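You operate a simulated robot arm through the tools that you are given. There is no shell and no other tool. Be economical: measure what you need, move in short steps, check, and stop when the job is done.

The job below is to be done with a simulated robot arm. You get a single attempt, and the scene is never put back.

Task
Open the bookcase drawer, put the white cloth on the top of the oak table away in the inside of the bookcase drawer and shut the drawer again. Take the rocking blotter and leave it on the cream coaster on the oak stand. Put the pewter shaker from the work table on top of the grey tall pewter beaker. Put the lint brush on the work table away on the end table. Put one of the dark red blocks from the work table in the shallow green box. Take the cream round pot and leave it on the cream writing pad. The order is free. Set down upright: rocking blotter, pewter shaker, cream round pot.
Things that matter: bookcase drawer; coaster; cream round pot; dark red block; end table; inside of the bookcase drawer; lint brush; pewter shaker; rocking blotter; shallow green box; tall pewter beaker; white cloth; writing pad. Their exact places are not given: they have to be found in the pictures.

The check looks at the end state, three seconds after you hand in, the way a careful person would. Anything else that was tipped, shoved, dropped, spilled or broken makes it a failure. Flat cloth is picked up by pressing the open fingertips on it (5 to 10 N) and closing them slowly along it; thin cloth reads only 2 to 8 mm in the jaws.

Robot
A 6-joint arm with a two-finger parallel gripper on a trunk, on a base that drives. Base frame: it is fixed to the floor where the robot stands at the start and does not move with it; the origin is under the middle of the robot, x ahead of it, y to its left, z up. Units: mm, degrees, N and s.
With the tool pointing down near the work surface it reaches from about 100 to 540 mm from the robot's upright axis, wherever it stands. Its first joint turns from -166.0 to 166.0 degrees. Places, roughly: bookcase drawer [500, -100, 500]; coaster (9x9x2 cm) [-3700, -4300, 600]; cream round pot [-4500, -3250, 500]; dark red block (5x6x3 cm) [-4400, -4100, 700]; end table [-900, 1200, 600]; inside of the bookcase drawer [600, -100, 500]; lint brush (12x5x6 cm) [-3900, -3900, 700]; pewter shaker [-4000, -4250, 750]; rocking blotter (5x8x6 cm) [-3600, -4200, 600]; shallow green box (30x24x5 cm) [-4200, -3900, 700]; tall pewter beaker (7x7x10 cm) [-4200, -4100, 800]; white cloth (11x7x4 cm) [-2700, -6100, 800]; writing pad (16x12x2 cm) [-5200, -900, 800]. Payload 1.57 kg.
Tool frame: the origin (TCP) lies between the finger pads and is the grasp point; the fingertips stand 30 mm ahead of it; z points along the fingers, y is the line along which they close. Largest opening 110 mm; finger width 24, thickness 12; the body of the gripper, 48 by 112 mm, starts 78 mm behind the TCP.
Orientation is told as [roll, pitch, yaw] about the base's x, y, z axes, in that order, counted from this pose: with the fingers straight down and closing along the base's y, the tool's x points along the base's -x, its y along +y and its z along -z.

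Tools
- The arm moves only by the tool servo_tool. Its argument "motion" is a list of rows, each a list of 7 numbers: the opening, from 0 (shut) to 1 (fully open), then the shift along the tool's x, y, z in mm, then the turn, a rotation vector about the tool's x, y, z in degrees. In form: [[gripper, x, y, z, ax, ay, az], ...]. A call has 1 to 8 rows; each row shifts and turns the commanded pose from where the row before left it, along the tool's axes as they then stand. A row lasts 0.2 s, in which the tool goes at most 50 mm and 8.6 degrees; a call with a longer step from one row to the next is refused whole, and so is a gripper value outside its range. A pose out of reach is approached as far as the arm can. The call stops where the force on the tool passes 40 N (or 10 N more than at its start, if that is more) or the arm is blocked; 0.2 s more then pass. The fingers move at their own pace (about 108 mm/s each) and stop on an object; they squeeze with about 35 N. The grip force told is the motor's: it shows also when the fingers shut on nothing. Time passes only in rows, and 0.2 s behind the last, so rows that do not move let the fingers close. It gives the time, the measured TCP pose, the force on the tool (base axes), the opening and the grip force at its end, in the units of the frame above (readings bear some noise), with the torque about the TCP (base axes, N m) and any sound that the robot's microphone picked up, and new pictures: "views" is both (left out), scene, wrist or none.
- Cameras (640 x 400 px; columns grow to the right, rows downward): "scene" is now at [32.1, 102.7, 1614.4]; the picture's right is [-0.59, -0.81, 0.00], its down [-0.72, 0.53, -0.45] and it looks along [0.36, -0.26, -0.89] (base axes); focal length 296 px, centre (320, 200). "wrist" rides on the gripper at [70, 16, -141] in the tool frame; the picture's right is [-0.23, 0.97, 0.00], its down [-0.86, -0.20, -0.48] and it looks along [-0.47, -0.11, 0.88] (tool axes); focal length 222 px, centre (320, 200).
- move_column(by): slides the trunk up (or, below 0, down) by that many mm; the arm and the scene camera ride with it, the base frame stays. It gives what a move gives, with no picture.
- roll_base(legs): drives the robot by 1 to 6 legs, each [ahead, left, turn to the left] in mm, mm and degrees, along the robot's own axes; the way and the turn of a leg run together, so that a leg with both is an arc; at most 1500 mm and 180 degrees a leg. The arm and the cameras ride along, it lands a little off, and it stops where it bumps. It gives what a move gives, and a new picture of the scene camera.
- turn_head(pan, tilt): turns the head with the scene camera to pan (to the left, within 120 degrees either way) and tilt (down, from -29 to 69), counted from straight ahead of the robot. It gives what a move gives, and a new picture of the scene camera.
- probe_pixels(camera, pixels): for up to 12 pixels [column, row] of the newest picture of that camera ("zoom" is the newest enlarged one), the place [x, y, z] in the base frame of the surface seen there, good to about 2 mm. The clock stands still meanwhile.
- enlarge(camera, box): a new picture of the part [left, top, right, bottom] of that camera's present view, enlarged. The clock stands still meanwhile.
- sign_off(): hands the job in; it is judged then, once.

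Work in short steps. Measure before you move; look again where a grasp or a placing could have gone wrong, and mend it. You have 138 turns and 260 pictures in all, those below and enlarged ones among them. Open the gripper and draw the arm clear of the work before you hand the job in, unless the task says otherwise.

The tools are called after "Emit:" as a command line: name --pt "numbers of a row" for each row, then --argument value for the rest, lists and objects as JSON in quotes. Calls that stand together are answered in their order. servo_tool: Moves the arm, as the interface text tells. Its arguments: {"type":"object","properties":{"motion":{"type":"array","items":{"type":"array","items":{"type":"number"}}},"views":{"type":"string","enum":["both","scene","wrist","none"]}},"required":["motion"]} The other tools are called the same way: move_column (by) slides the trunk up or down; roll_base (legs) drives the base; turn_head (pan, tilt) turns the head that bears the scene camera; probe_pixels (camera, pixels) gives the place of the surface under pixels of a picture; enlarge (camera, box) takes an enlarged picture of a part of a camera's view; sign_off () hands the job in.

At the start:

```text
t: 0.0
eef_pos: [391.8, 54.6, 762.1]
tcp_rot: [0.0, 0.0, 0.0]
wrist_force: [-0.1, 0.4, -0.1]
moment: [-0.01, 0.03, 0.02]
finger_gap: 109.7
grip_force: 0.0
trunk travel left (down, up): [-225.0, 365.0]
robot x, y, heading: [3.4, 2.9, -0.1]
head pan, tilt: [-36.1, 63.3]
```

scene: 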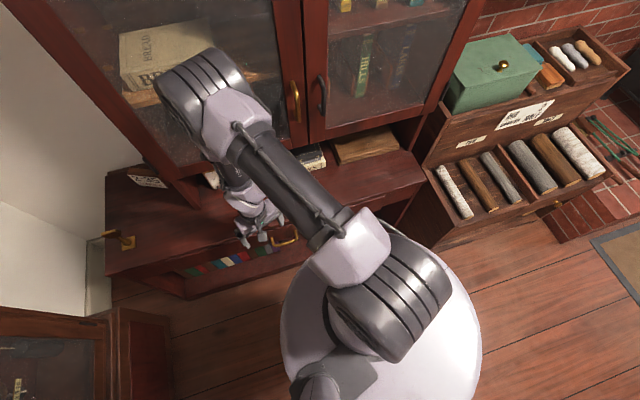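
wrist: 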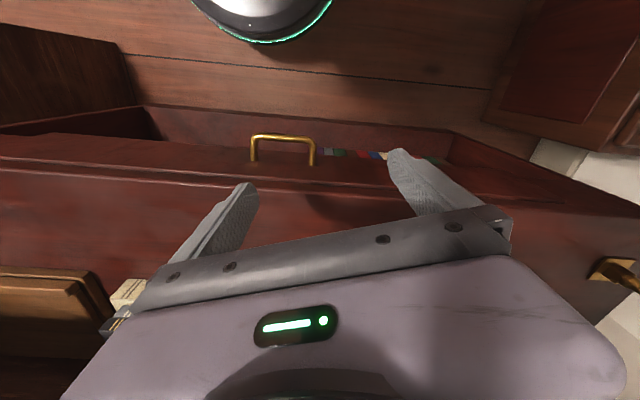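

The scene view shows a drawer handle near (285,238), and the wrist view shows it at (283,138). I'll measure both before moving.

Emit:
probe_pixels --camera "wrist" --pixels '[[283, 137], [253, 140], [314, 148], [253, 160], [313, 163], [350, 182], [200, 125], [330, 152], [283, 165]]'

Emit:
enlarge --camera "wrist" --box '[120, 80, 480, 305]'

Emit:
enlarge --camera "scene" --box '[100, 160, 340, 310]'

```text
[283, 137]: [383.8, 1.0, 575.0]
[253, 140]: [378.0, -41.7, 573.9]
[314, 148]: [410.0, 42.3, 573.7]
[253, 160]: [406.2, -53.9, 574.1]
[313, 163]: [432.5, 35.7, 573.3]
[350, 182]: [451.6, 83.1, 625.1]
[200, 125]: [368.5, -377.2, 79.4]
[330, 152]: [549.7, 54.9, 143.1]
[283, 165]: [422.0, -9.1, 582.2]
```

```text
1.78 times, centred on (300, 192) of wrist
```

zoom: 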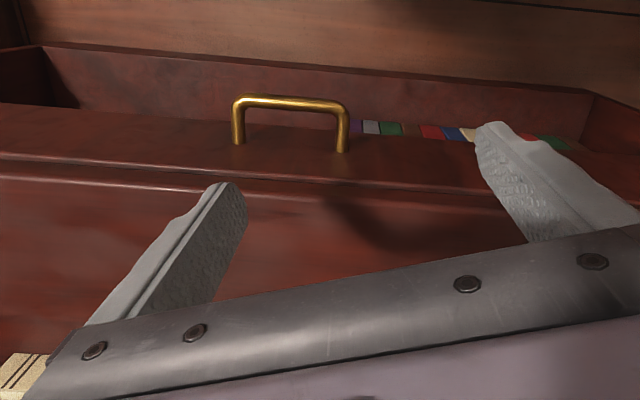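

```text
2.67 times, centred on (220, 235) of scene
```

zoom: 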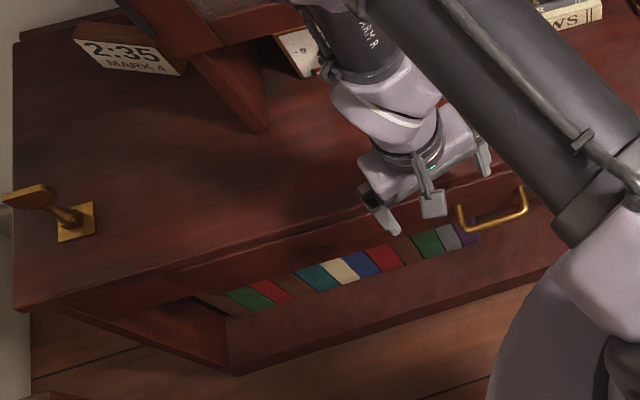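

The handle is a horizontal brass bar at z≈574, and the drawer front is turned a bit. I'll measure the bar and front more closely for the pull direction.

Emit:
enlarge --camera "wrist" --box '[220, 110, 380, 210]'

```text
4.00 times, centred on (300, 160) of wrist
```

zoom: 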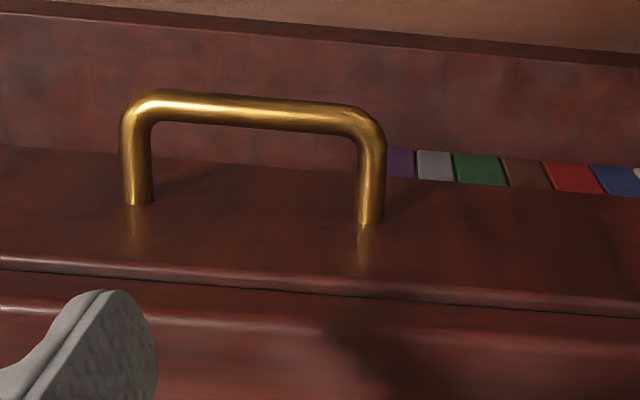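

Emit:
probe_pixels --camera "zoom" --pixels '[[180, 106], [240, 110], [320, 117], [136, 180], [369, 200], [80, 190], [240, 190], [420, 210], [600, 240], [60, 230], [320, 310], [400, 165]]'

```text
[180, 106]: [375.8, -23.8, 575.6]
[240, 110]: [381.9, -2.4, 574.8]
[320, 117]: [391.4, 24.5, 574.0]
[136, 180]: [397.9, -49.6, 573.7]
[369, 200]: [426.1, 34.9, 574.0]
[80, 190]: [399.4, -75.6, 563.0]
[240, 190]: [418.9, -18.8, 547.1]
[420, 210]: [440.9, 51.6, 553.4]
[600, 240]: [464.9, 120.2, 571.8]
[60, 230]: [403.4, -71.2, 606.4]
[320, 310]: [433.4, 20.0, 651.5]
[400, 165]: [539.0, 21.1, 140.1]
```

Emit:
probe_pixels --camera "scene" --pixels '[[180, 235], [170, 205], [125, 240], [107, 232], [300, 205], [190, 260], [160, 278]]'

Emit:
probe_pixels --camera "wrist" --pixels '[[300, 190], [300, 200], [300, 215], [300, 230], [300, 180], [300, 175]]'

```text
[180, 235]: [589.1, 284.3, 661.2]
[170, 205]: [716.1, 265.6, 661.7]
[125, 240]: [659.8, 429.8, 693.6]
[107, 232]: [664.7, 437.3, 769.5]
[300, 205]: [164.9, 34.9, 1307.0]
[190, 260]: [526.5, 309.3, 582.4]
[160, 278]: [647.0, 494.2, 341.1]
```

```text
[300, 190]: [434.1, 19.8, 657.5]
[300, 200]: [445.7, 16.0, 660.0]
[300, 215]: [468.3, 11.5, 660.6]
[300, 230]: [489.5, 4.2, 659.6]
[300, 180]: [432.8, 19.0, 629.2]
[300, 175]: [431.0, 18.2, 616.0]
```

The drawer normal points along (-0.95,0.32), the bar's centre is about (388,0,571) and the cabinet top is at z≈660. I'll back the base 120 mm for pulling room and start turning the wrist.

Emit:
roll_base --legs '[[-120, 0, 0]]'

Emit:
servo_tool --pt "0.24 0 0 0 0 0 -8.5" --pt "0.24 0 0 0 0 0 -8.5" --pt "0.24 0 0 0 0 0 -8.5" --pt "0.24 0 0 0 0 0 -8.5" --pt "0.24 0 0 0 0 0 -8.5" --pt "0.24 0 0 0 0 0 -8.5" --pt "0.24 0 0 0 0 0 -8.5" --pt "0.24 0 0 0 0 0 -8.5" --views "none"

Emit:
servo_tool --pt "0.24 0 0 0 0 0 -3.5" --pt "0.24 0 0 0 6.7 0 0" --pt "0.24 0 0 0 6.7 0 0" --pt "0.24 0 0 0 6.6 0 0" --pt "0.24 0 0 0 0 0 0" --views "both"

```text
t: 1.2
eef_pos: [272.4, 54.3, 763.4]
tcp_rot: [0.1, 0.0, 0.1]
wrist_force: [-0.4, -0.4, 0.2]
moment: [-0.02, -0.03, -0.02]
finger_gap: 110.1
grip_force: 0.2
trunk travel left (down, up): [-225.0, 365.0]
robot x, y, heading: [-116.9, -2.2, -0.1]
head pan, tilt: [-36.1, 63.3]
```

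scene: 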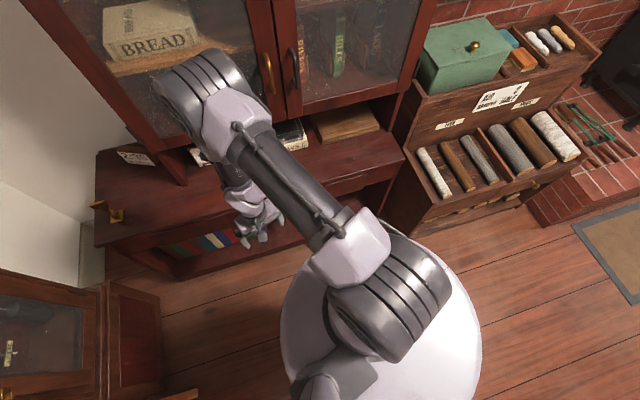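

```text
t: 3.0
eef_pos: [274.9, 54.8, 761.3]
tcp_rot: [0.0, 0.1, 68.3]
wrist_force: [0.3, -1.3, 0.0]
moment: [0.03, 0.0, -0.04]
finger_gap: 26.7
grip_force: 0.0
trunk travel left (down, up): [-225.0, 365.0]
robot x, y, heading: [-116.8, -0.1, 0.2]
head pan, tilt: [-36.1, 63.3]
```

```text
t: 4.2
eef_pos: [273.0, 55.8, 763.2]
tcp_rot: [-20.1, 0.0, 71.7]
wrist_force: [-0.1, -0.5, -1.3]
moment: [-0.03, 0.0, 0.0]
finger_gap: 26.4
grip_force: 0.1
trunk travel left (down, up): [-225.0, 365.0]
robot x, y, heading: [-120.4, -1.6, 0.2]
head pan, tilt: [-36.1, 63.3]
```

scene: 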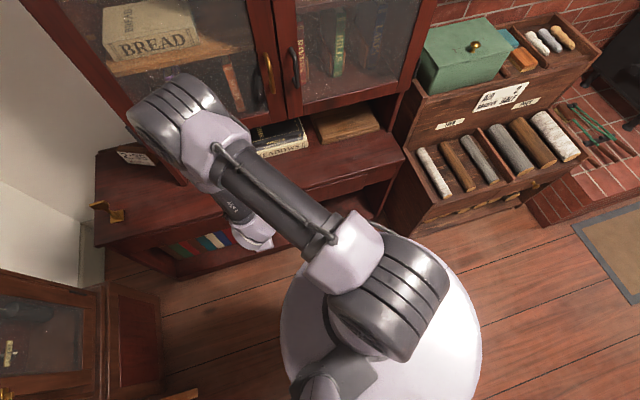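
wrist: 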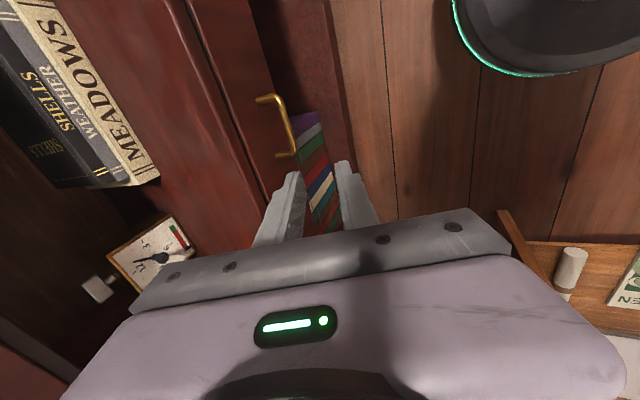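

Orientation is set. The target in the tool frame is about [16,-51,213]. I'll line up first, then approach to about 45 mm short and check.

Emit:
servo_tool --pt "0.24 8 -25.5 0 0 0 0" --pt "0.24 8 -25.5 0 0 0 0" --pt "0.24 0 0 45 0 0 0" --pt "0.24 0 0 45 0 0 0" --pt "0.24 0 0 45 0 0 0" --pt "0.24 0 0 33 0 0 0" --pt "0.24 0 0 0 0 0 0" --views "wrist"

Emit:
enlarge --camera "wrist" --box '[200, 60, 440, 210]'

```text
t: 5.8
eef_pos: [368.2, 6.2, 621.9]
tcp_rot: [-20.0, -0.1, 71.6]
wrist_force: [0.4, -0.1, -0.9]
moment: [-0.01, -0.01, -0.01]
finger_gap: 26.5
grip_force: 0.1
trunk travel left (down, up): [-225.0, 365.0]
robot x, y, heading: [-115.9, 0.3, 0.1]
head pan, tilt: [-36.1, 63.3]
```

wrist: 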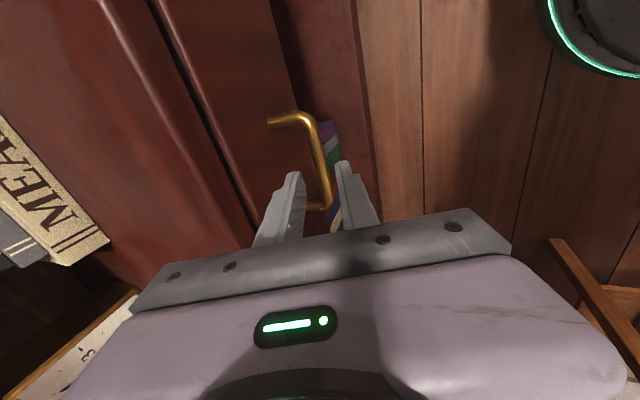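

```text
2.67 times, centred on (320, 135) of wrist
```

zoom: 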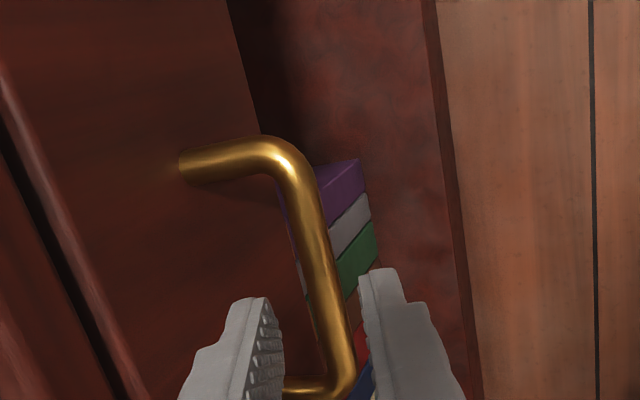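

Emit:
probe_pixels --camera "zoom" --pixels '[[304, 190], [318, 250], [335, 320], [190, 163], [225, 160], [100, 200], [180, 260]]'

```text
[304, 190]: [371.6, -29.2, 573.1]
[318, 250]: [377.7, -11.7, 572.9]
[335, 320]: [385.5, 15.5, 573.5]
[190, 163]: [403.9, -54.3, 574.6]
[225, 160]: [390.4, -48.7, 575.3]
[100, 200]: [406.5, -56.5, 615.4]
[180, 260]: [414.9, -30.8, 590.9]
```

The bar sits slightly further out than estimated, with its centre near (381.5,0,568). I'll shift 7.5 mm outward, go down, then close.

Emit:
servo_tool --pt "0.24 1 7.5 0 0 0 0" --pt "0.24 0 0 22 0 0 0" --pt "0.24 0 0 22 0 0 0" --pt "0.24 0 0 0 0 0 0" --pt "0 0 0 0 0 0 0" --pt "0 0 0 0 0 0 0" --pt "0 0 0 0 0 0 0" --views "wrist"

```text
t: 7.4
eef_pos: [377.2, 3.4, 579.8]
tcp_rot: [-20.1, -0.1, 71.8]
wrist_force: [4.2, 1.4, 16.0]
moment: [0.06, -0.15, 0.49]
finger_gap: 11.9
grip_force: 29.4
trunk travel left (down, up): [-225.0, 365.0]
robot x, y, heading: [-120.1, 0.4, 0.4]
head pan, tilt: [-36.1, 63.3]
```

wrist: 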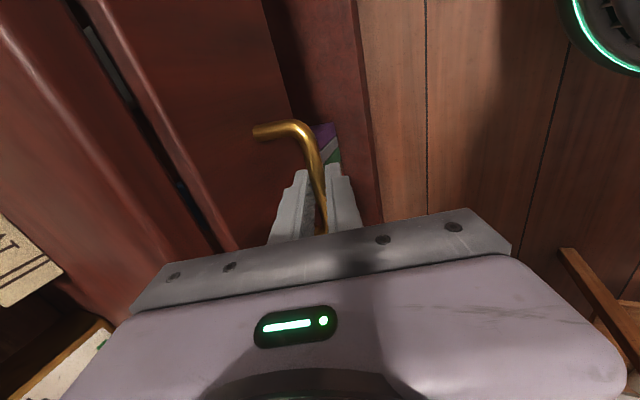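

Gripped at an 11.9 mm gap, on the bar. I'll pull outward horizontally, 8 × 22 mm.

Emit:
servo_tool --pt "0 0 20.7 -7.5 0 0 0" --pt "0 0 20.7 -7.5 0 0 0" --pt "0 0 20.7 -7.5 0 0 0" --pt "0 0 20.7 -7.5 0 0 0" --pt "0 0 20.7 -7.5 0 0 0" --pt "0 0 20.7 -7.5 0 0 0" --pt "0 0 20.7 -7.5 0 0 0" --pt "0 0 20.7 -7.5 0 0 0" --views "both"

```text
t: 9.2
eef_pos: [207.5, 57.9, 577.0]
tcp_rot: [-20.0, 0.1, 71.8]
wrist_force: [-2.0, 6.9, 11.0]
moment: [-0.72, 0.18, 0.13]
finger_gap: 11.5
grip_force: 29.2
trunk travel left (down, up): [-225.0, 365.0]
robot x, y, heading: [-118.1, -0.8, 0.4]
head pan, tilt: [-36.1, 63.3]
```

scene: 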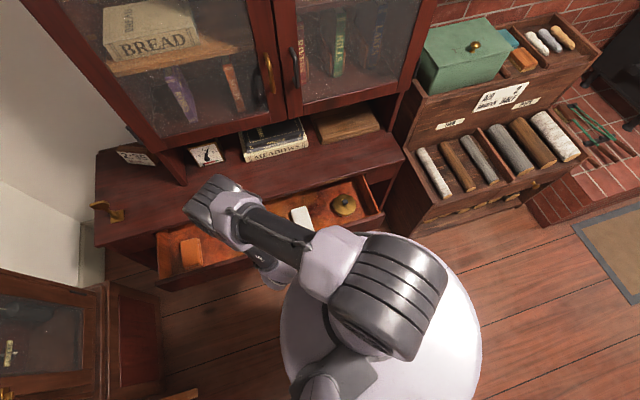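
wrist: 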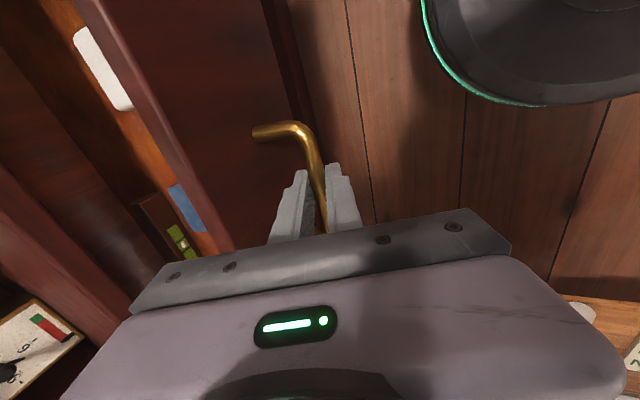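

The drawer is open by about 178 mm and contains some items. I'll release, lift back along the tool axis, and look.

Emit:
servo_tool --pt "0.24 0 0 0 0 0 0" --pt "0.24 0 0 0 0 0 0" --pt "0.24 0 0 -40 0 0 0" --pt "0.24 0 0 -45 0 0 0" --pt "0.24 0 0 -45 0 0 0" --pt "0.24 0 0 -45 0 0 0" --pt "0.24 0 0 -30 -8 0 0" --pt "0.24 0 0 0 -8 0 0" --views "none"

Emit:
roll_base --legs '[[-300, 0, 0]]'

Emit:
turn_head --pan -15 --tilt 50

```text
t: 10.7
eef_pos: [160.0, 80.3, 739.9]
tcp_rot: [-20.1, -0.6, 72.2]
wrist_force: [1.1, 0.1, -0.4]
moment: [0.03, 0.11, 0.11]
finger_gap: 26.4
grip_force: 0.1
trunk travel left (down, up): [-225.0, 365.0]
robot x, y, heading: [-116.6, -5.2, 0.1]
head pan, tilt: [-36.1, 63.3]
stopped in row 7: the force on the tool passed its limit at 57 N (the readings are from after the stop); the commanded pose is now the measured one
```

```text
t: 12.7
eef_pos: [-134.0, 79.6, 738.8]
tcp_rot: [-20.3, -0.5, 72.2]
wrist_force: [2.1, -0.9, 0.0]
moment: [0.07, 0.3, 0.19]
finger_gap: 26.4
grip_force: 0.0
trunk travel left (down, up): [-225.0, 365.0]
robot x, y, heading: [-411.1, 3.6, 0.1]
head pan, tilt: [-36.1, 63.3]
```

scene: 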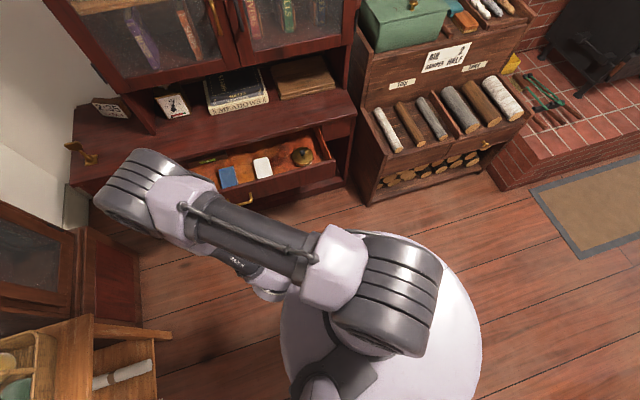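

```text
t: 13.5
eef_pos: [-133.4, 80.2, 741.2]
tcp_rot: [-20.0, -0.8, 72.2]
wrist_force: [0.7, 0.5, 0.3]
moment: [-0.03, 0.03, 0.0]
finger_gap: 26.2
grip_force: 0.0
trunk travel left (down, up): [-225.0, 365.0]
robot x, y, heading: [-411.9, 0.5, -0.0]
head pan, tilt: [-15.0, 50.0]
```

scene: 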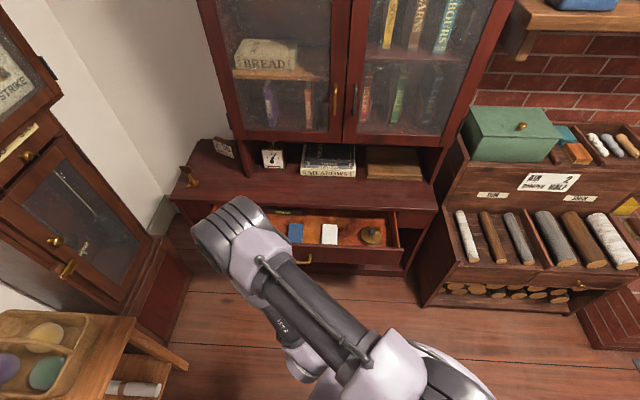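

The drawer is open with free space inside. Now I'll turn the robot toward the work table, at about −135°, and look across the room.

Emit:
roll_base --legs '[[0, 0, -130]]'

Emit:
turn_head --pan 0 --tilt 22

```text
t: 19.4
eef_pos: [-541.6, -259.7, 739.7]
tcp_rot: [-20.2, -0.6, -60.7]
wrist_force: [-1.4, -2.6, -0.4]
moment: [0.2, -0.07, 0.04]
finger_gap: 26.7
grip_force: 0.0
trunk travel left (down, up): [-225.0, 365.0]
robot x, y, heading: [-410.6, -1.4, -132.7]
head pan, tilt: [-15.0, 50.0]
```

scene: 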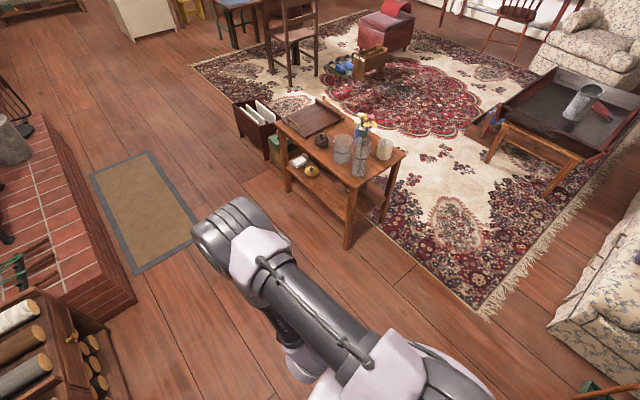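

```text
t: 20.4
eef_pos: [-540.9, -259.8, 740.4]
tcp_rot: [-20.1, -0.6, -60.5]
wrist_force: [-0.2, -0.9, -1.2]
moment: [0.02, 0.0, 0.03]
finger_gap: 26.5
grip_force: 0.1
trunk travel left (down, up): [-225.0, 365.0]
robot x, y, heading: [-412.4, 0.5, -132.6]
head pan, tilt: [0.0, 22.0]
```

scene: 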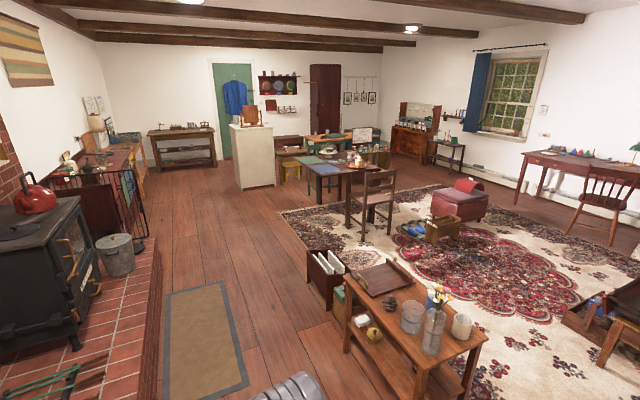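

A good room view. I'll probe the main furniture to map it.

Emit:
probe_pixels --camera "scene" --pixels '[[360, 165], [330, 140], [372, 182], [250, 140], [180, 132], [420, 125], [445, 145], [590, 160], [460, 197], [385, 275], [460, 330], [290, 145]]'

Emit:
enlarge --camera "scene" --box '[260, 90, 500, 240]'

```text
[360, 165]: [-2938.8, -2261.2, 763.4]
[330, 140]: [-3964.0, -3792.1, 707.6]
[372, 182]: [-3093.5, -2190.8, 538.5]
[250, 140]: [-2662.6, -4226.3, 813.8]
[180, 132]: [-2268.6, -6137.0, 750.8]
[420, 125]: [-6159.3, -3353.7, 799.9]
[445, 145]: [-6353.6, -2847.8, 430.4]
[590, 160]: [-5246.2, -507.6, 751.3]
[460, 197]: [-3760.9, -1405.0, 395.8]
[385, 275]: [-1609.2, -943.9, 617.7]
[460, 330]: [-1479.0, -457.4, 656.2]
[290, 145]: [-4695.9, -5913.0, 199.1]
```

```text
2.67 times, centred on (380, 165) of scene
```

zoom: 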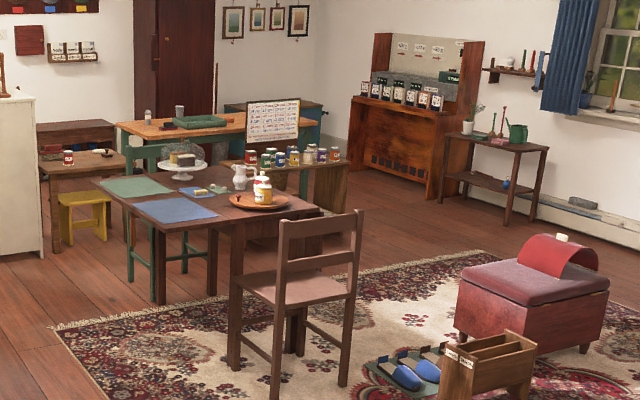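

Emit:
probe_pixels --camera "scene" --pixels '[[347, 352], [312, 307], [330, 305], [280, 260], [165, 350], [155, 240], [235, 188], [275, 188], [325, 204], [215, 165], [305, 192], [300, 160]]'

Emit:
enlarge --camera "scene" --box '[220, 110, 380, 210]'

```text
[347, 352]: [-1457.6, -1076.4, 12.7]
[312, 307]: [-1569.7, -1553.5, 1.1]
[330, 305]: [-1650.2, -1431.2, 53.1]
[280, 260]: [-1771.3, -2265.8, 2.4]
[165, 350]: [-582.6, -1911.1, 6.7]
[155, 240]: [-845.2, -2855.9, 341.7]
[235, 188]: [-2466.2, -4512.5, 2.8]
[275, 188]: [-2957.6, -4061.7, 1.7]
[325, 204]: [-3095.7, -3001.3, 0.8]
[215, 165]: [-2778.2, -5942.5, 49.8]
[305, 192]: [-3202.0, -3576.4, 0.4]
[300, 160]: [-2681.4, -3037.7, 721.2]
```

```text
4.00 times, centred on (300, 160) of scene
```

zoom: 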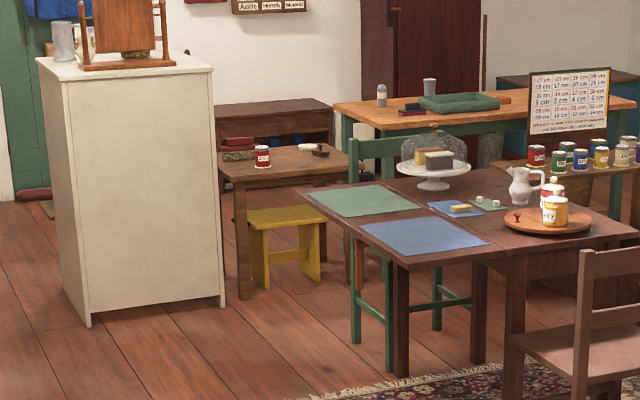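

Emit:
probe_pixels --camera "zoom" --pixels '[[240, 178], [345, 172], [240, 140], [310, 147], [321, 152], [381, 93], [430, 86], [412, 108], [455, 104], [352, 140], [375, 108], [335, 105]]'

Emit:
probe_pixels --camera "zoom" --pixels '[[390, 370], [246, 298], [266, 287], [318, 279], [220, 305], [90, 325], [303, 188], [420, 160], [530, 180], [600, 90], [250, 110], [500, 102]]'

```text
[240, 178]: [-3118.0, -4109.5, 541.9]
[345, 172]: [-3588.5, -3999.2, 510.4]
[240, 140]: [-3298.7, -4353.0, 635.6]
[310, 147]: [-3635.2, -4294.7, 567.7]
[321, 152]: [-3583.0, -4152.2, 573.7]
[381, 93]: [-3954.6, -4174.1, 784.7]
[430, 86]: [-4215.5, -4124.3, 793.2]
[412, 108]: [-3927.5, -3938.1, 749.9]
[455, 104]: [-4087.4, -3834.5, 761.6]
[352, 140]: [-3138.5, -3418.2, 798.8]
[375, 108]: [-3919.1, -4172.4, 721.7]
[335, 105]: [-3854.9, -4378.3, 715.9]
```

```text
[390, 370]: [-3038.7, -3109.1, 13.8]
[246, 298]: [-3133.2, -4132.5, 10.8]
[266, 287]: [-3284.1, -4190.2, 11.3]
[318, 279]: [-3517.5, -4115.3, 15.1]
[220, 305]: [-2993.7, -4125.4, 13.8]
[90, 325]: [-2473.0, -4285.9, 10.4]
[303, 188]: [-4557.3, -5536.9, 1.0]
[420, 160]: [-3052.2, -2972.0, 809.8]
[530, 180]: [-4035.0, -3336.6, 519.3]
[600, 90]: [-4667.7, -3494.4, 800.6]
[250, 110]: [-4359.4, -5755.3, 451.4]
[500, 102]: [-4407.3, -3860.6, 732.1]
```

The corridor to the work table runs between the white cabinet and the dining table at y≈−3650. I'll drive there in stages.

Emit:
roll_base --legs '[[0, 0, 18.7], [1500, 0, 0], [1400, 0, 0], [0, 0, -29.8], [1150, 0, 0]]'

```text
t: 42.3
eef_pos: [-2735.9, -3513.6, 739.8]
tcp_rot: [-20.1, -0.5, -73.7]
wrist_force: [-0.5, 0.0, 0.5]
moment: [0.06, -0.14, 0.09]
finger_gap: 26.3
grip_force: 0.0
trunk travel left (down, up): [-225.0, 365.0]
robot x, y, heading: [-2548.2, -3290.5, -145.8]
head pan, tilt: [0.0, 22.0]
```

scene: 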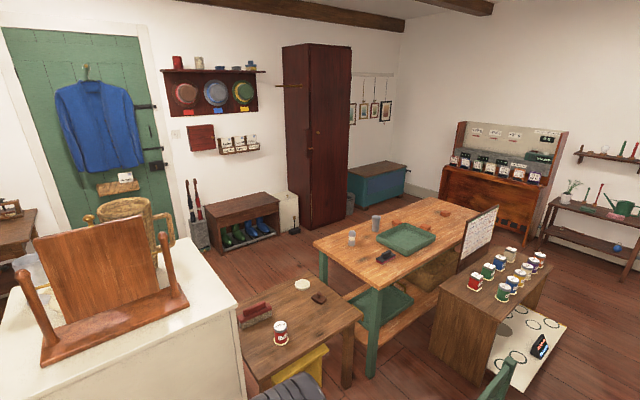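

Emit:
enlarge --camera "scene" --box '[220, 180, 560, 392]'

Emit:
probe_pixels --camera "scene" --pixels '[[314, 243], [376, 288], [478, 213], [420, 199], [440, 285], [478, 300], [550, 264], [495, 240], [238, 308], [285, 388], [362, 317], [300, 282]]'

```text
1.88 times, centred on (390, 286) of scene
```

zoom: 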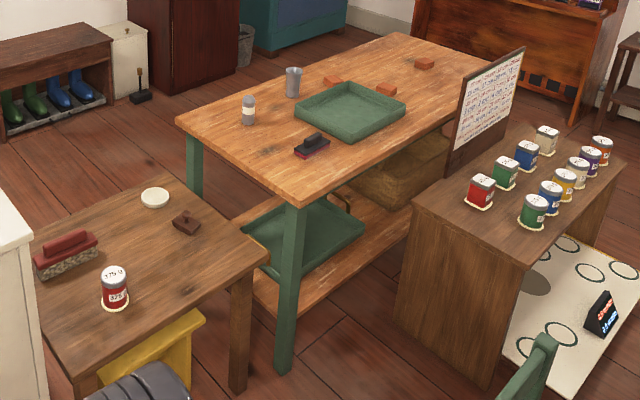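

```text
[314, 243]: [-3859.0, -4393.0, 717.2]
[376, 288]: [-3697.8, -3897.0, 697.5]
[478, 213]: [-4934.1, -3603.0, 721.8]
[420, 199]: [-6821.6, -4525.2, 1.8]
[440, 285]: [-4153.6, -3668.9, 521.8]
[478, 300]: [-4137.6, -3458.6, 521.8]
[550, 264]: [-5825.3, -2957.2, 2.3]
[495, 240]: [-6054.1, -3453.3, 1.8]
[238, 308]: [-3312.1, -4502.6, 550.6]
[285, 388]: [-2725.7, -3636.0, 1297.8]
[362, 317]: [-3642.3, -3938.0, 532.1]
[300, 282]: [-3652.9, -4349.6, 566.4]
```

Emit:
probe_pixels --camera "zoom" --pixels '[[293, 70], [293, 93], [249, 98], [249, 122], [313, 140], [388, 88], [334, 80], [425, 62], [155, 190], [155, 204], [185, 217], [186, 228]]'

Emit:
probe_pixels --camera "zoom" --pixels '[[178, 120], [398, 34], [304, 198], [350, 105], [115, 270], [115, 305], [65, 245], [30, 330], [265, 255], [160, 178], [425, 190], [540, 265]]'

Emit:
probe_pixels --camera "zoom" --pixels '[[545, 132], [545, 150], [525, 155], [503, 168], [480, 187], [532, 207], [551, 192], [565, 180], [577, 165], [590, 155], [602, 143], [514, 60]]'

```text
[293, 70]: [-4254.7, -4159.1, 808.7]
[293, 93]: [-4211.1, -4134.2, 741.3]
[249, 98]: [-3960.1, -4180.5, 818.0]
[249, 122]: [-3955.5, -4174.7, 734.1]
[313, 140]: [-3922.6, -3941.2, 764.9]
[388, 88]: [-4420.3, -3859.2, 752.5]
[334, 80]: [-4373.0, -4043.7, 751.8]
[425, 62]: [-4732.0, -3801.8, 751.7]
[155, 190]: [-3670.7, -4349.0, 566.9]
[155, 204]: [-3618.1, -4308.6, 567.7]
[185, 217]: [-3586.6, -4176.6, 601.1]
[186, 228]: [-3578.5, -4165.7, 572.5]
```

```text
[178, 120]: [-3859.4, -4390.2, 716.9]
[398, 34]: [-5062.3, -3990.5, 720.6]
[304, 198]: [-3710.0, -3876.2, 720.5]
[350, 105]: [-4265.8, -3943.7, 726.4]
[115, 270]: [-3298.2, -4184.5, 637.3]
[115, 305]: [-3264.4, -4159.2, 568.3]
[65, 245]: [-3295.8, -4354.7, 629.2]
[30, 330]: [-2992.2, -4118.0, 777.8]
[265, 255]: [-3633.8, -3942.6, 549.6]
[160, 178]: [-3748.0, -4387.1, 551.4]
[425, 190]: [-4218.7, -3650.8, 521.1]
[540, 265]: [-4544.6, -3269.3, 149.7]
```

```text
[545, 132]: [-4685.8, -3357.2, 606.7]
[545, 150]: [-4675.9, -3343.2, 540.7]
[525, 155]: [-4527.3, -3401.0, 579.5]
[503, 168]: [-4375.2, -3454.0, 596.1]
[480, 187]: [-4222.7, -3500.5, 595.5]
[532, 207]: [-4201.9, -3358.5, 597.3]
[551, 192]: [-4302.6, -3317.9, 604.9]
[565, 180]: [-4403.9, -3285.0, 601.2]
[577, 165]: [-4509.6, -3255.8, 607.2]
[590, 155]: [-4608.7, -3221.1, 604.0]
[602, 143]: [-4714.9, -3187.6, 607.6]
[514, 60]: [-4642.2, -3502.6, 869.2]
```

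The work table is only workable from behind (south) or its northeast corner. I'll look down to learn the robot's own footprint.

Emit:
turn_head --pan 90 --tilt 69

Emit:
probe_pixels --camera "scene" --pixels '[[320, 395], [320, 340], [320, 300], [250, 390], [400, 390], [320, 270], [320, 240]]'

```text
t: 44.0
eef_pos: [-2735.2, -3514.6, 739.5]
tcp_rot: [-20.0, -0.6, -73.8]
wrist_force: [0.4, -0.1, -0.6]
moment: [0.01, 0.0, 0.0]
finger_gap: 26.6
grip_force: 0.1
trunk travel left (down, up): [-225.0, 365.0]
robot x, y, heading: [-2548.6, -3290.2, -145.8]
head pan, tilt: [90.0, 68.8]
```

scene: 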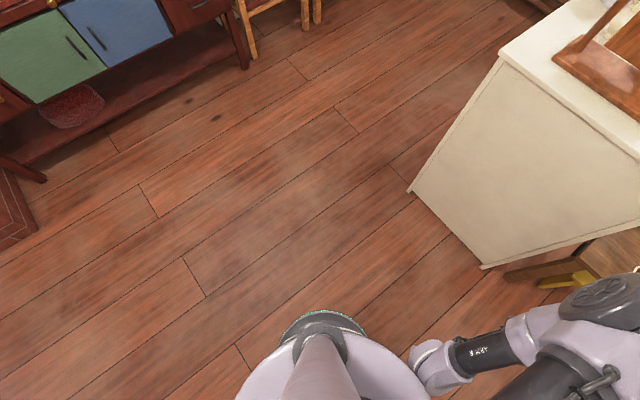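

```text
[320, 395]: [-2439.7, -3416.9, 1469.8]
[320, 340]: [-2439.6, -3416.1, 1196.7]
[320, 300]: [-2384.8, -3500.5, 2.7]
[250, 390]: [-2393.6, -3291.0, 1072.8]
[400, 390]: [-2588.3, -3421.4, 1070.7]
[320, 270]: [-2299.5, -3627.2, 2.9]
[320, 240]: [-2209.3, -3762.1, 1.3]
```

Emit:
probe_pixels --camera "scene" --pixels '[[320, 311], [320, 314], [320, 318], [320, 325], [290, 325], [350, 322], [285, 333]]'

```text
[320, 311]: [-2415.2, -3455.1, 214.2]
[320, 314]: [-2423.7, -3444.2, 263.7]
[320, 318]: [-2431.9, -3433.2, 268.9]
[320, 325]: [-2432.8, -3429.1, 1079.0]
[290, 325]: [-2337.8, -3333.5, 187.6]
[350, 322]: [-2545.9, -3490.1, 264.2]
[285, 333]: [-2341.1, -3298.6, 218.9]
```

Base radius is about 215 mm. Now I'll check the passage east of the white cabinet toward the south side.

Emit:
probe_pixels --camera "scene" --pixels '[[411, 191], [483, 267], [240, 62], [40, 178], [320, 60], [450, 100], [310, 27], [500, 30], [250, 20]]'

Emit:
turn_head --pan 75 --tilt 35

```text
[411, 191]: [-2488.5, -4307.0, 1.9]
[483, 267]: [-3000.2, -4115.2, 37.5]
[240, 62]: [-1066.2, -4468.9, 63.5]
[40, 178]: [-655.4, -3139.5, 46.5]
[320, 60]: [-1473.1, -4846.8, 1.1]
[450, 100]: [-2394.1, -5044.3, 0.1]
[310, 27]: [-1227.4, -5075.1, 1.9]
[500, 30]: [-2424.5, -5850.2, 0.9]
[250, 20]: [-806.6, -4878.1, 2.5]
```

```text
t: 45.0
eef_pos: [-2736.0, -3513.5, 740.0]
tcp_rot: [-20.1, -0.6, -73.8]
wrist_force: [-0.9, -0.9, 0.0]
moment: [0.05, -0.03, 0.06]
finger_gap: 26.3
grip_force: 0.1
trunk travel left (down, up): [-225.0, 365.0]
robot x, y, heading: [-2549.8, -3288.8, -145.7]
head pan, tilt: [75.0, 35.0]
```

scene: 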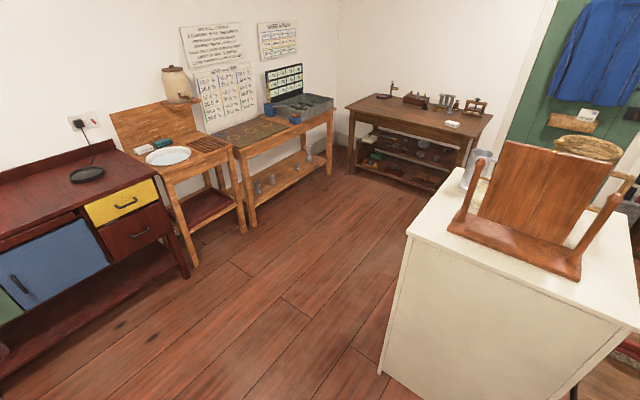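

The passage is clear. I'll drive around the cabinet to the south side of the oak stand.

Emit:
roll_base --legs '[[0, 0, 55.8], [811, 500, 0], [1000, -100, 0], [0, 0, -90], [1250, -80, 0], [0, 0, -90]]'

Emit:
turn_head --pan 20 --tilt 40

```text
t: 70.7
eef_pos: [-3501.4, -4762.7, 739.9]
tcp_rot: [-20.1, -0.5, 164.2]
wrist_force: [-0.1, 1.2, -1.3]
moment: [-0.11, 0.01, 0.05]
finger_gap: 26.5
grip_force: 0.0
trunk travel left (down, up): [-225.0, 365.0]
robot x, y, heading: [-3411.3, -5033.1, 92.1]
head pan, tilt: [75.0, 35.0]
```

scene: 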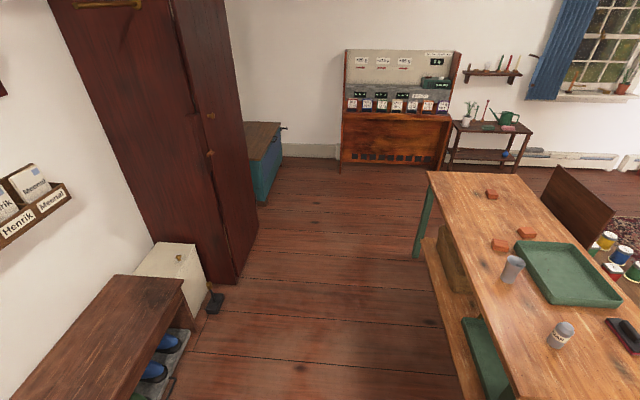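

```text
t: 71.9
eef_pos: [-3500.7, -4762.4, 740.1]
tcp_rot: [-20.0, -0.6, 164.3]
wrist_force: [-0.3, -0.5, -0.5]
moment: [-0.04, -0.01, 0.02]
finger_gap: 26.4
grip_force: 0.1
trunk travel left (down, up): [-225.0, 365.0]
robot x, y, heading: [-3413.8, -5038.5, 92.2]
head pan, tilt: [20.0, 40.0]
```

scene: 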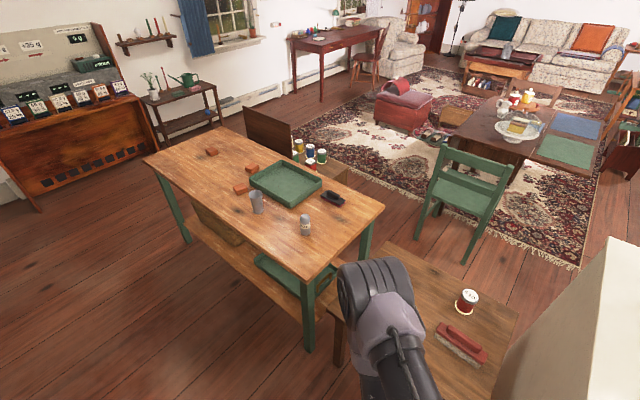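

Emit:
enlarge --camera "scene" --box '[130, 120, 400, 289]'

Emit:
probe_pixels --camera "scene" --pixels '[[150, 160], [225, 218], [305, 278], [378, 208], [208, 130], [185, 240], [260, 295], [255, 210], [256, 193], [305, 222], [310, 350]]'

```text
2.37 times, centred on (265, 204) of scene
```

zoom: 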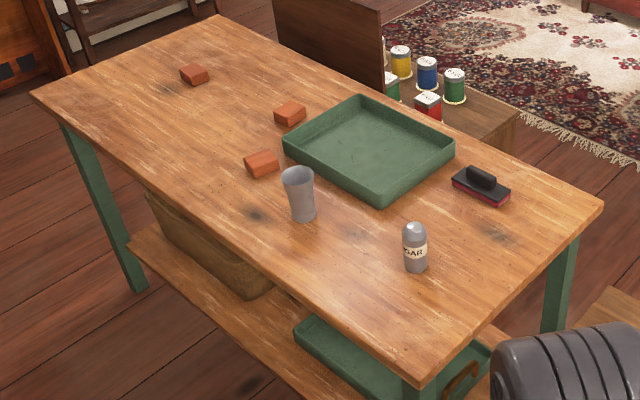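

```text
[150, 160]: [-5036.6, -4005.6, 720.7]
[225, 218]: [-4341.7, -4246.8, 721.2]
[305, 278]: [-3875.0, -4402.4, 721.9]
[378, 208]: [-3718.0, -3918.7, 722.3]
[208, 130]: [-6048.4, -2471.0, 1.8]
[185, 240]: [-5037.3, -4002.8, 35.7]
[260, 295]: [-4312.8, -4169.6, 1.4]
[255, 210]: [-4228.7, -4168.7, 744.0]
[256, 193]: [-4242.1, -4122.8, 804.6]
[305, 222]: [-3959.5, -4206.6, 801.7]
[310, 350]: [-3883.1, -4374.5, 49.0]
```

Everything for the shaker and the block is reachable from one stance behind the work table, at about (-4331,-4500) with heading 71°. I'll raise the trunk and go there.

Emit:
move_column --by 220

Emit:
roll_base --legs '[[0, 0, -21], [0, 1042, 0]]'

```text
t: 74.2
eef_pos: [-3500.5, -4762.2, 960.2]
tcp_rot: [-20.1, -0.6, 164.2]
wrist_force: [-0.8, 0.1, 0.1]
moment: [-0.06, -0.06, -0.02]
finger_gap: 26.6
grip_force: 0.1
trunk travel left (down, up): [-445.0, 145.0]
robot x, y, heading: [-3410.3, -5037.0, 92.2]
head pan, tilt: [20.0, 40.0]
```

```text
t: 80.8
eef_pos: [-4402.0, -4404.3, 960.3]
tcp_rot: [-20.1, -0.6, 143.4]
wrist_force: [0.7, 0.3, 0.0]
moment: [-0.07, 0.07, 0.05]
finger_gap: 26.3
grip_force: 0.1
trunk travel left (down, up): [-445.0, 145.0]
robot x, y, heading: [-4414.0, -4695.1, 71.3]
head pan, tilt: [20.0, 40.0]
```

scene: 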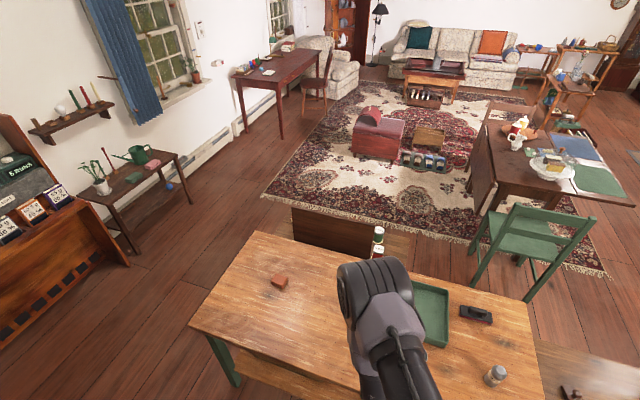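

Emit:
servo_tool --pt "0.24 0 -25 0 -6.7 0 0" --pt "0.24 0 -25 0 -6.7 0 0" --pt "0.24 0 -25 0 -6.6 0 0" --views "none"

Emit:
roll_base --legs '[[203, 0, 0]]'

Emit:
turn_head --pan -30 --tilt 58

```text
t: 81.6
eef_pos: [-4355.8, -4347.8, 977.0]
tcp_rot: [-0.1, -0.7, 143.5]
wrist_force: [0.4, -0.3, 0.5]
moment: [-0.04, -0.02, -0.02]
finger_gap: 26.4
grip_force: 0.1
trunk travel left (down, up): [-445.0, 145.0]
robot x, y, heading: [-4415.5, -4694.2, 70.9]
head pan, tilt: [20.0, 40.0]
```

```text
t: 83.2
eef_pos: [-4290.0, -4156.6, 977.6]
tcp_rot: [-0.1, -0.6, 143.2]
wrist_force: [-0.1, 1.3, 0.3]
moment: [-0.03, 0.05, 0.03]
finger_gap: 26.2
grip_force: 0.1
trunk travel left (down, up): [-445.0, 145.0]
robot x, y, heading: [-4353.5, -4503.0, 71.3]
head pan, tilt: [20.0, 40.0]
```

scene: 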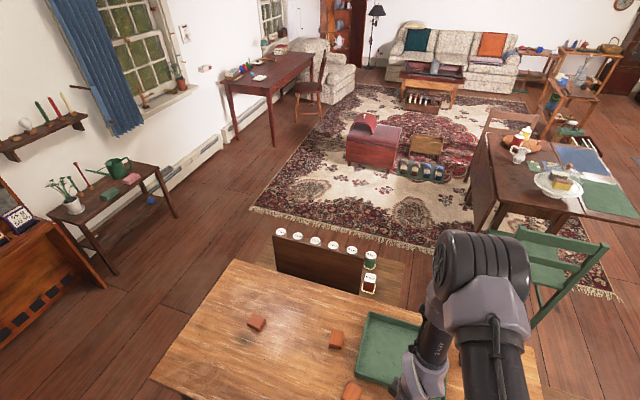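

```text
t: 84.4
eef_pos: [-4291.5, -4157.9, 977.1]
tcp_rot: [0.0, -0.7, 143.2]
wrist_force: [-0.3, 0.2, 0.4]
moment: [-0.01, 0.0, 0.0]
finger_gap: 26.4
grip_force: 0.0
trunk travel left (down, up): [-445.0, 145.0]
robot x, y, heading: [-4349.9, -4502.6, 71.2]
head pan, tilt: [-30.0, 58.0]
```

scene: 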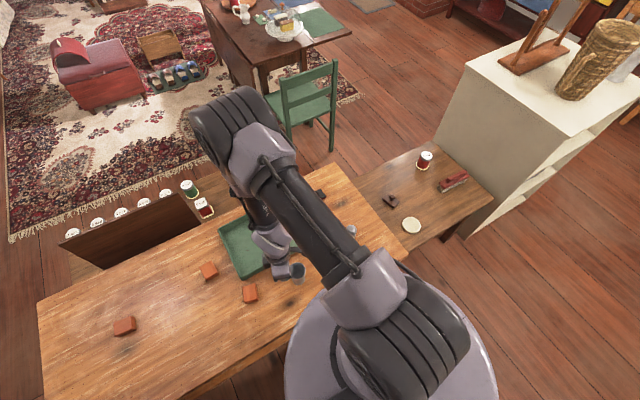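

In the scene, the near block is at (250,292), the box at (245,245) and the beaker is hidden by the gripper. I'll measure the block and box.

Emit:
enlarge --camera "scene" --box '[180, 200, 340, 300]'

Emit:
enlarge --camera "wrist" --box '[0, 0, 640, 400]'

```text
4.00 times, centred on (260, 250) of scene
```

zoom: 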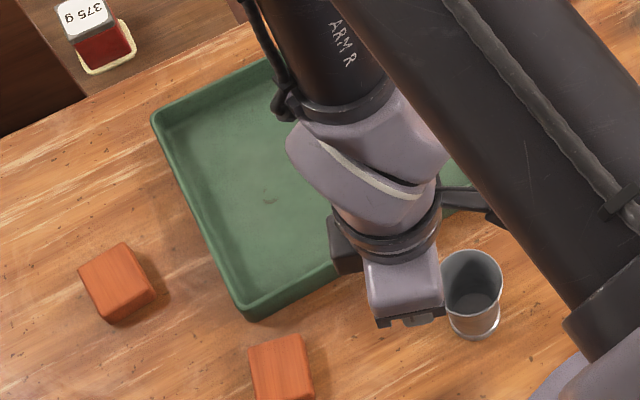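

```text
1.00 times, centred on (320, 200) of wrist (not enlarged: the box is as wide or as high as the picture)
```

zoom: 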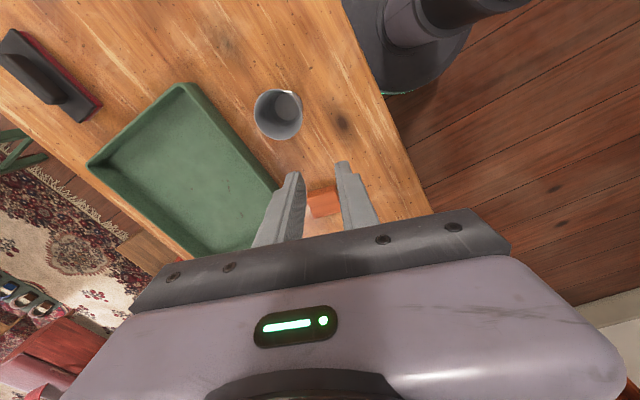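

Emit:
enlarge --camera "scene" --box '[180, 250, 292, 320]'

```text
5.71 times, centred on (236, 285) of scene
```

zoom: 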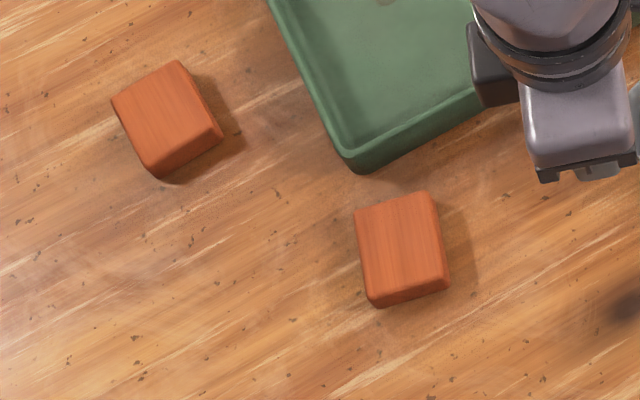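

Emit:
probe_pixels --camera "zoom" --pixels '[[360, 212], [425, 196], [444, 275], [372, 293], [402, 245], [350, 165], [345, 150], [380, 90], [330, 130]]'

Emit:
probe_pixels --camera "scene" --pixels '[[240, 245], [225, 230], [248, 270], [298, 278], [303, 263]]'

```text
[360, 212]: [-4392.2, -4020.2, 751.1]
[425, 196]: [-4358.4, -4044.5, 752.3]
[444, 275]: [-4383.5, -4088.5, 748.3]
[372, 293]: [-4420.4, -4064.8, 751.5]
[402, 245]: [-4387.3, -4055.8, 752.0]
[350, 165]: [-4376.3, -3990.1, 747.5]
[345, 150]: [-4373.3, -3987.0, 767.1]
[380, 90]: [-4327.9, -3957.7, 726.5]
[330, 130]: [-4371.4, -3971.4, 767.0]
```

```text
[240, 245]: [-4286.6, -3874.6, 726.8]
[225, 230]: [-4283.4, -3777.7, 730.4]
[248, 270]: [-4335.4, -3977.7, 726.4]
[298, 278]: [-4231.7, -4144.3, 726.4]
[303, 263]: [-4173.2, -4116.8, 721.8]
```

The block's centre is (-4388,-4054), top z 752, with its long axis at 60°. I'll align the tool over it and descend part way.

Emit:
servo_tool --pt "0.75 0 0 0 0 0 -7" --pt "0.75 -45 -13.7 0 0 0 0" --pt "0.75 -45 -13.7 0 0 0 0" --pt "0.75 -45.8 -13.7 0 0 0 0" --pt "0.75 0 0 45 0 0 0" --pt "0.75 0 0 45 0 0 0" --pt "0.75 0 0 45 0 0 0" --pt "0.75 0 0 0 0 0 0" --views "wrist"

```text
t: 86.2
eef_pos: [-4379.6, -4063.4, 843.8]
tcp_rot: [-0.2, -0.6, 150.2]
wrist_force: [-0.2, -0.2, 0.3]
moment: [0.05, 0.02, 0.01]
finger_gap: 82.5
grip_force: 0.1
out of reach, approached as far as the arm can: row 3
trunk travel left (down, up): [-445.0, 145.0]
robot x, y, heading: [-4349.3, -4503.9, 70.9]
head pan, tilt: [-30.0, 58.0]
```

wrist: 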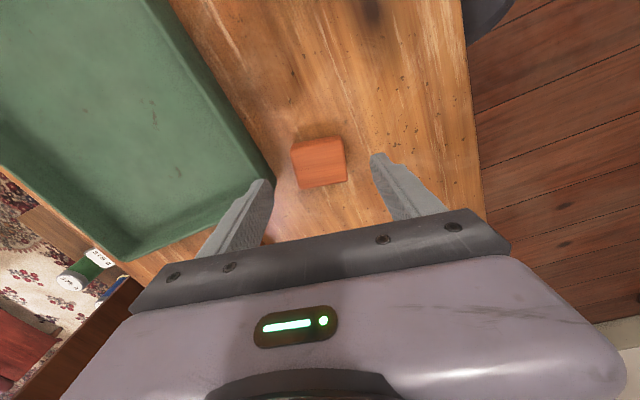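

Emit:
servo_tool --pt "0.75 -12.3 -3.3 0 0 0 0" --pt "0.75 0 0 27 0 0 0" --pt "0.75 0 0 27 0 0 0" --pt "0.75 0 0 0 0 0 0" --views "wrist"

Emit:
probe_pixels --camera "wrist" --pixels '[[318, 175], [318, 195], [270, 190], [385, 170]]'

```text
t: 87.2
eef_pos: [-4387.3, -4055.3, 789.4]
tcp_rot: [-0.1, -0.6, 150.2]
wrist_force: [-0.2, -0.2, 0.7]
moment: [-0.02, 0.02, 0.01]
finger_gap: 82.2
grip_force: 0.2
trunk travel left (down, up): [-445.0, 145.0]
robot x, y, heading: [-4348.7, -4505.8, 71.3]
head pan, tilt: [-30.0, 58.0]
```

wrist: 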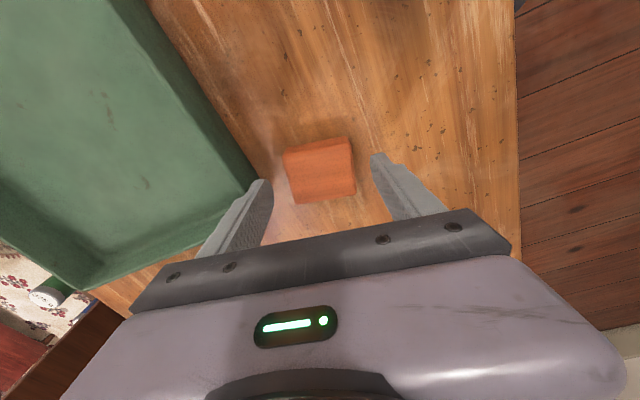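

```text
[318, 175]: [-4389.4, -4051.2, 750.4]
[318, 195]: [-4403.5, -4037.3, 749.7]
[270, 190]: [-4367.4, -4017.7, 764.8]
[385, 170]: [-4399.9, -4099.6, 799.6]
```

Emit:
servo_tool --pt "0.7 0 0 17 0 0 0" --pt "0.7 0 0 17.5 0 0 0" --pt "0.7 0 0 0 0 0 0" --pt "0 0 0 0 0 0 0" --pt "0 0 0 0 0 0 0" --pt "0 0 0 0 0 0 0" --views "wrist"

```text
t: 88.6
eef_pos: [-4387.6, -4054.1, 754.8]
tcp_rot: [-0.2, -0.7, 150.2]
wrist_force: [0.1, -0.6, 0.1]
moment: [-0.02, -0.01, 0.0]
finger_gap: 59.1
grip_force: 35.3
trunk travel left (down, up): [-445.0, 145.0]
robot x, y, heading: [-4350.1, -4500.9, 70.8]
head pan, tilt: [-30.0, 58.0]
```

wrist: 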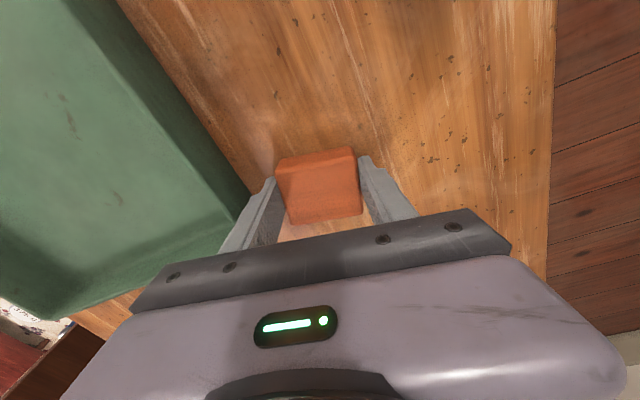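

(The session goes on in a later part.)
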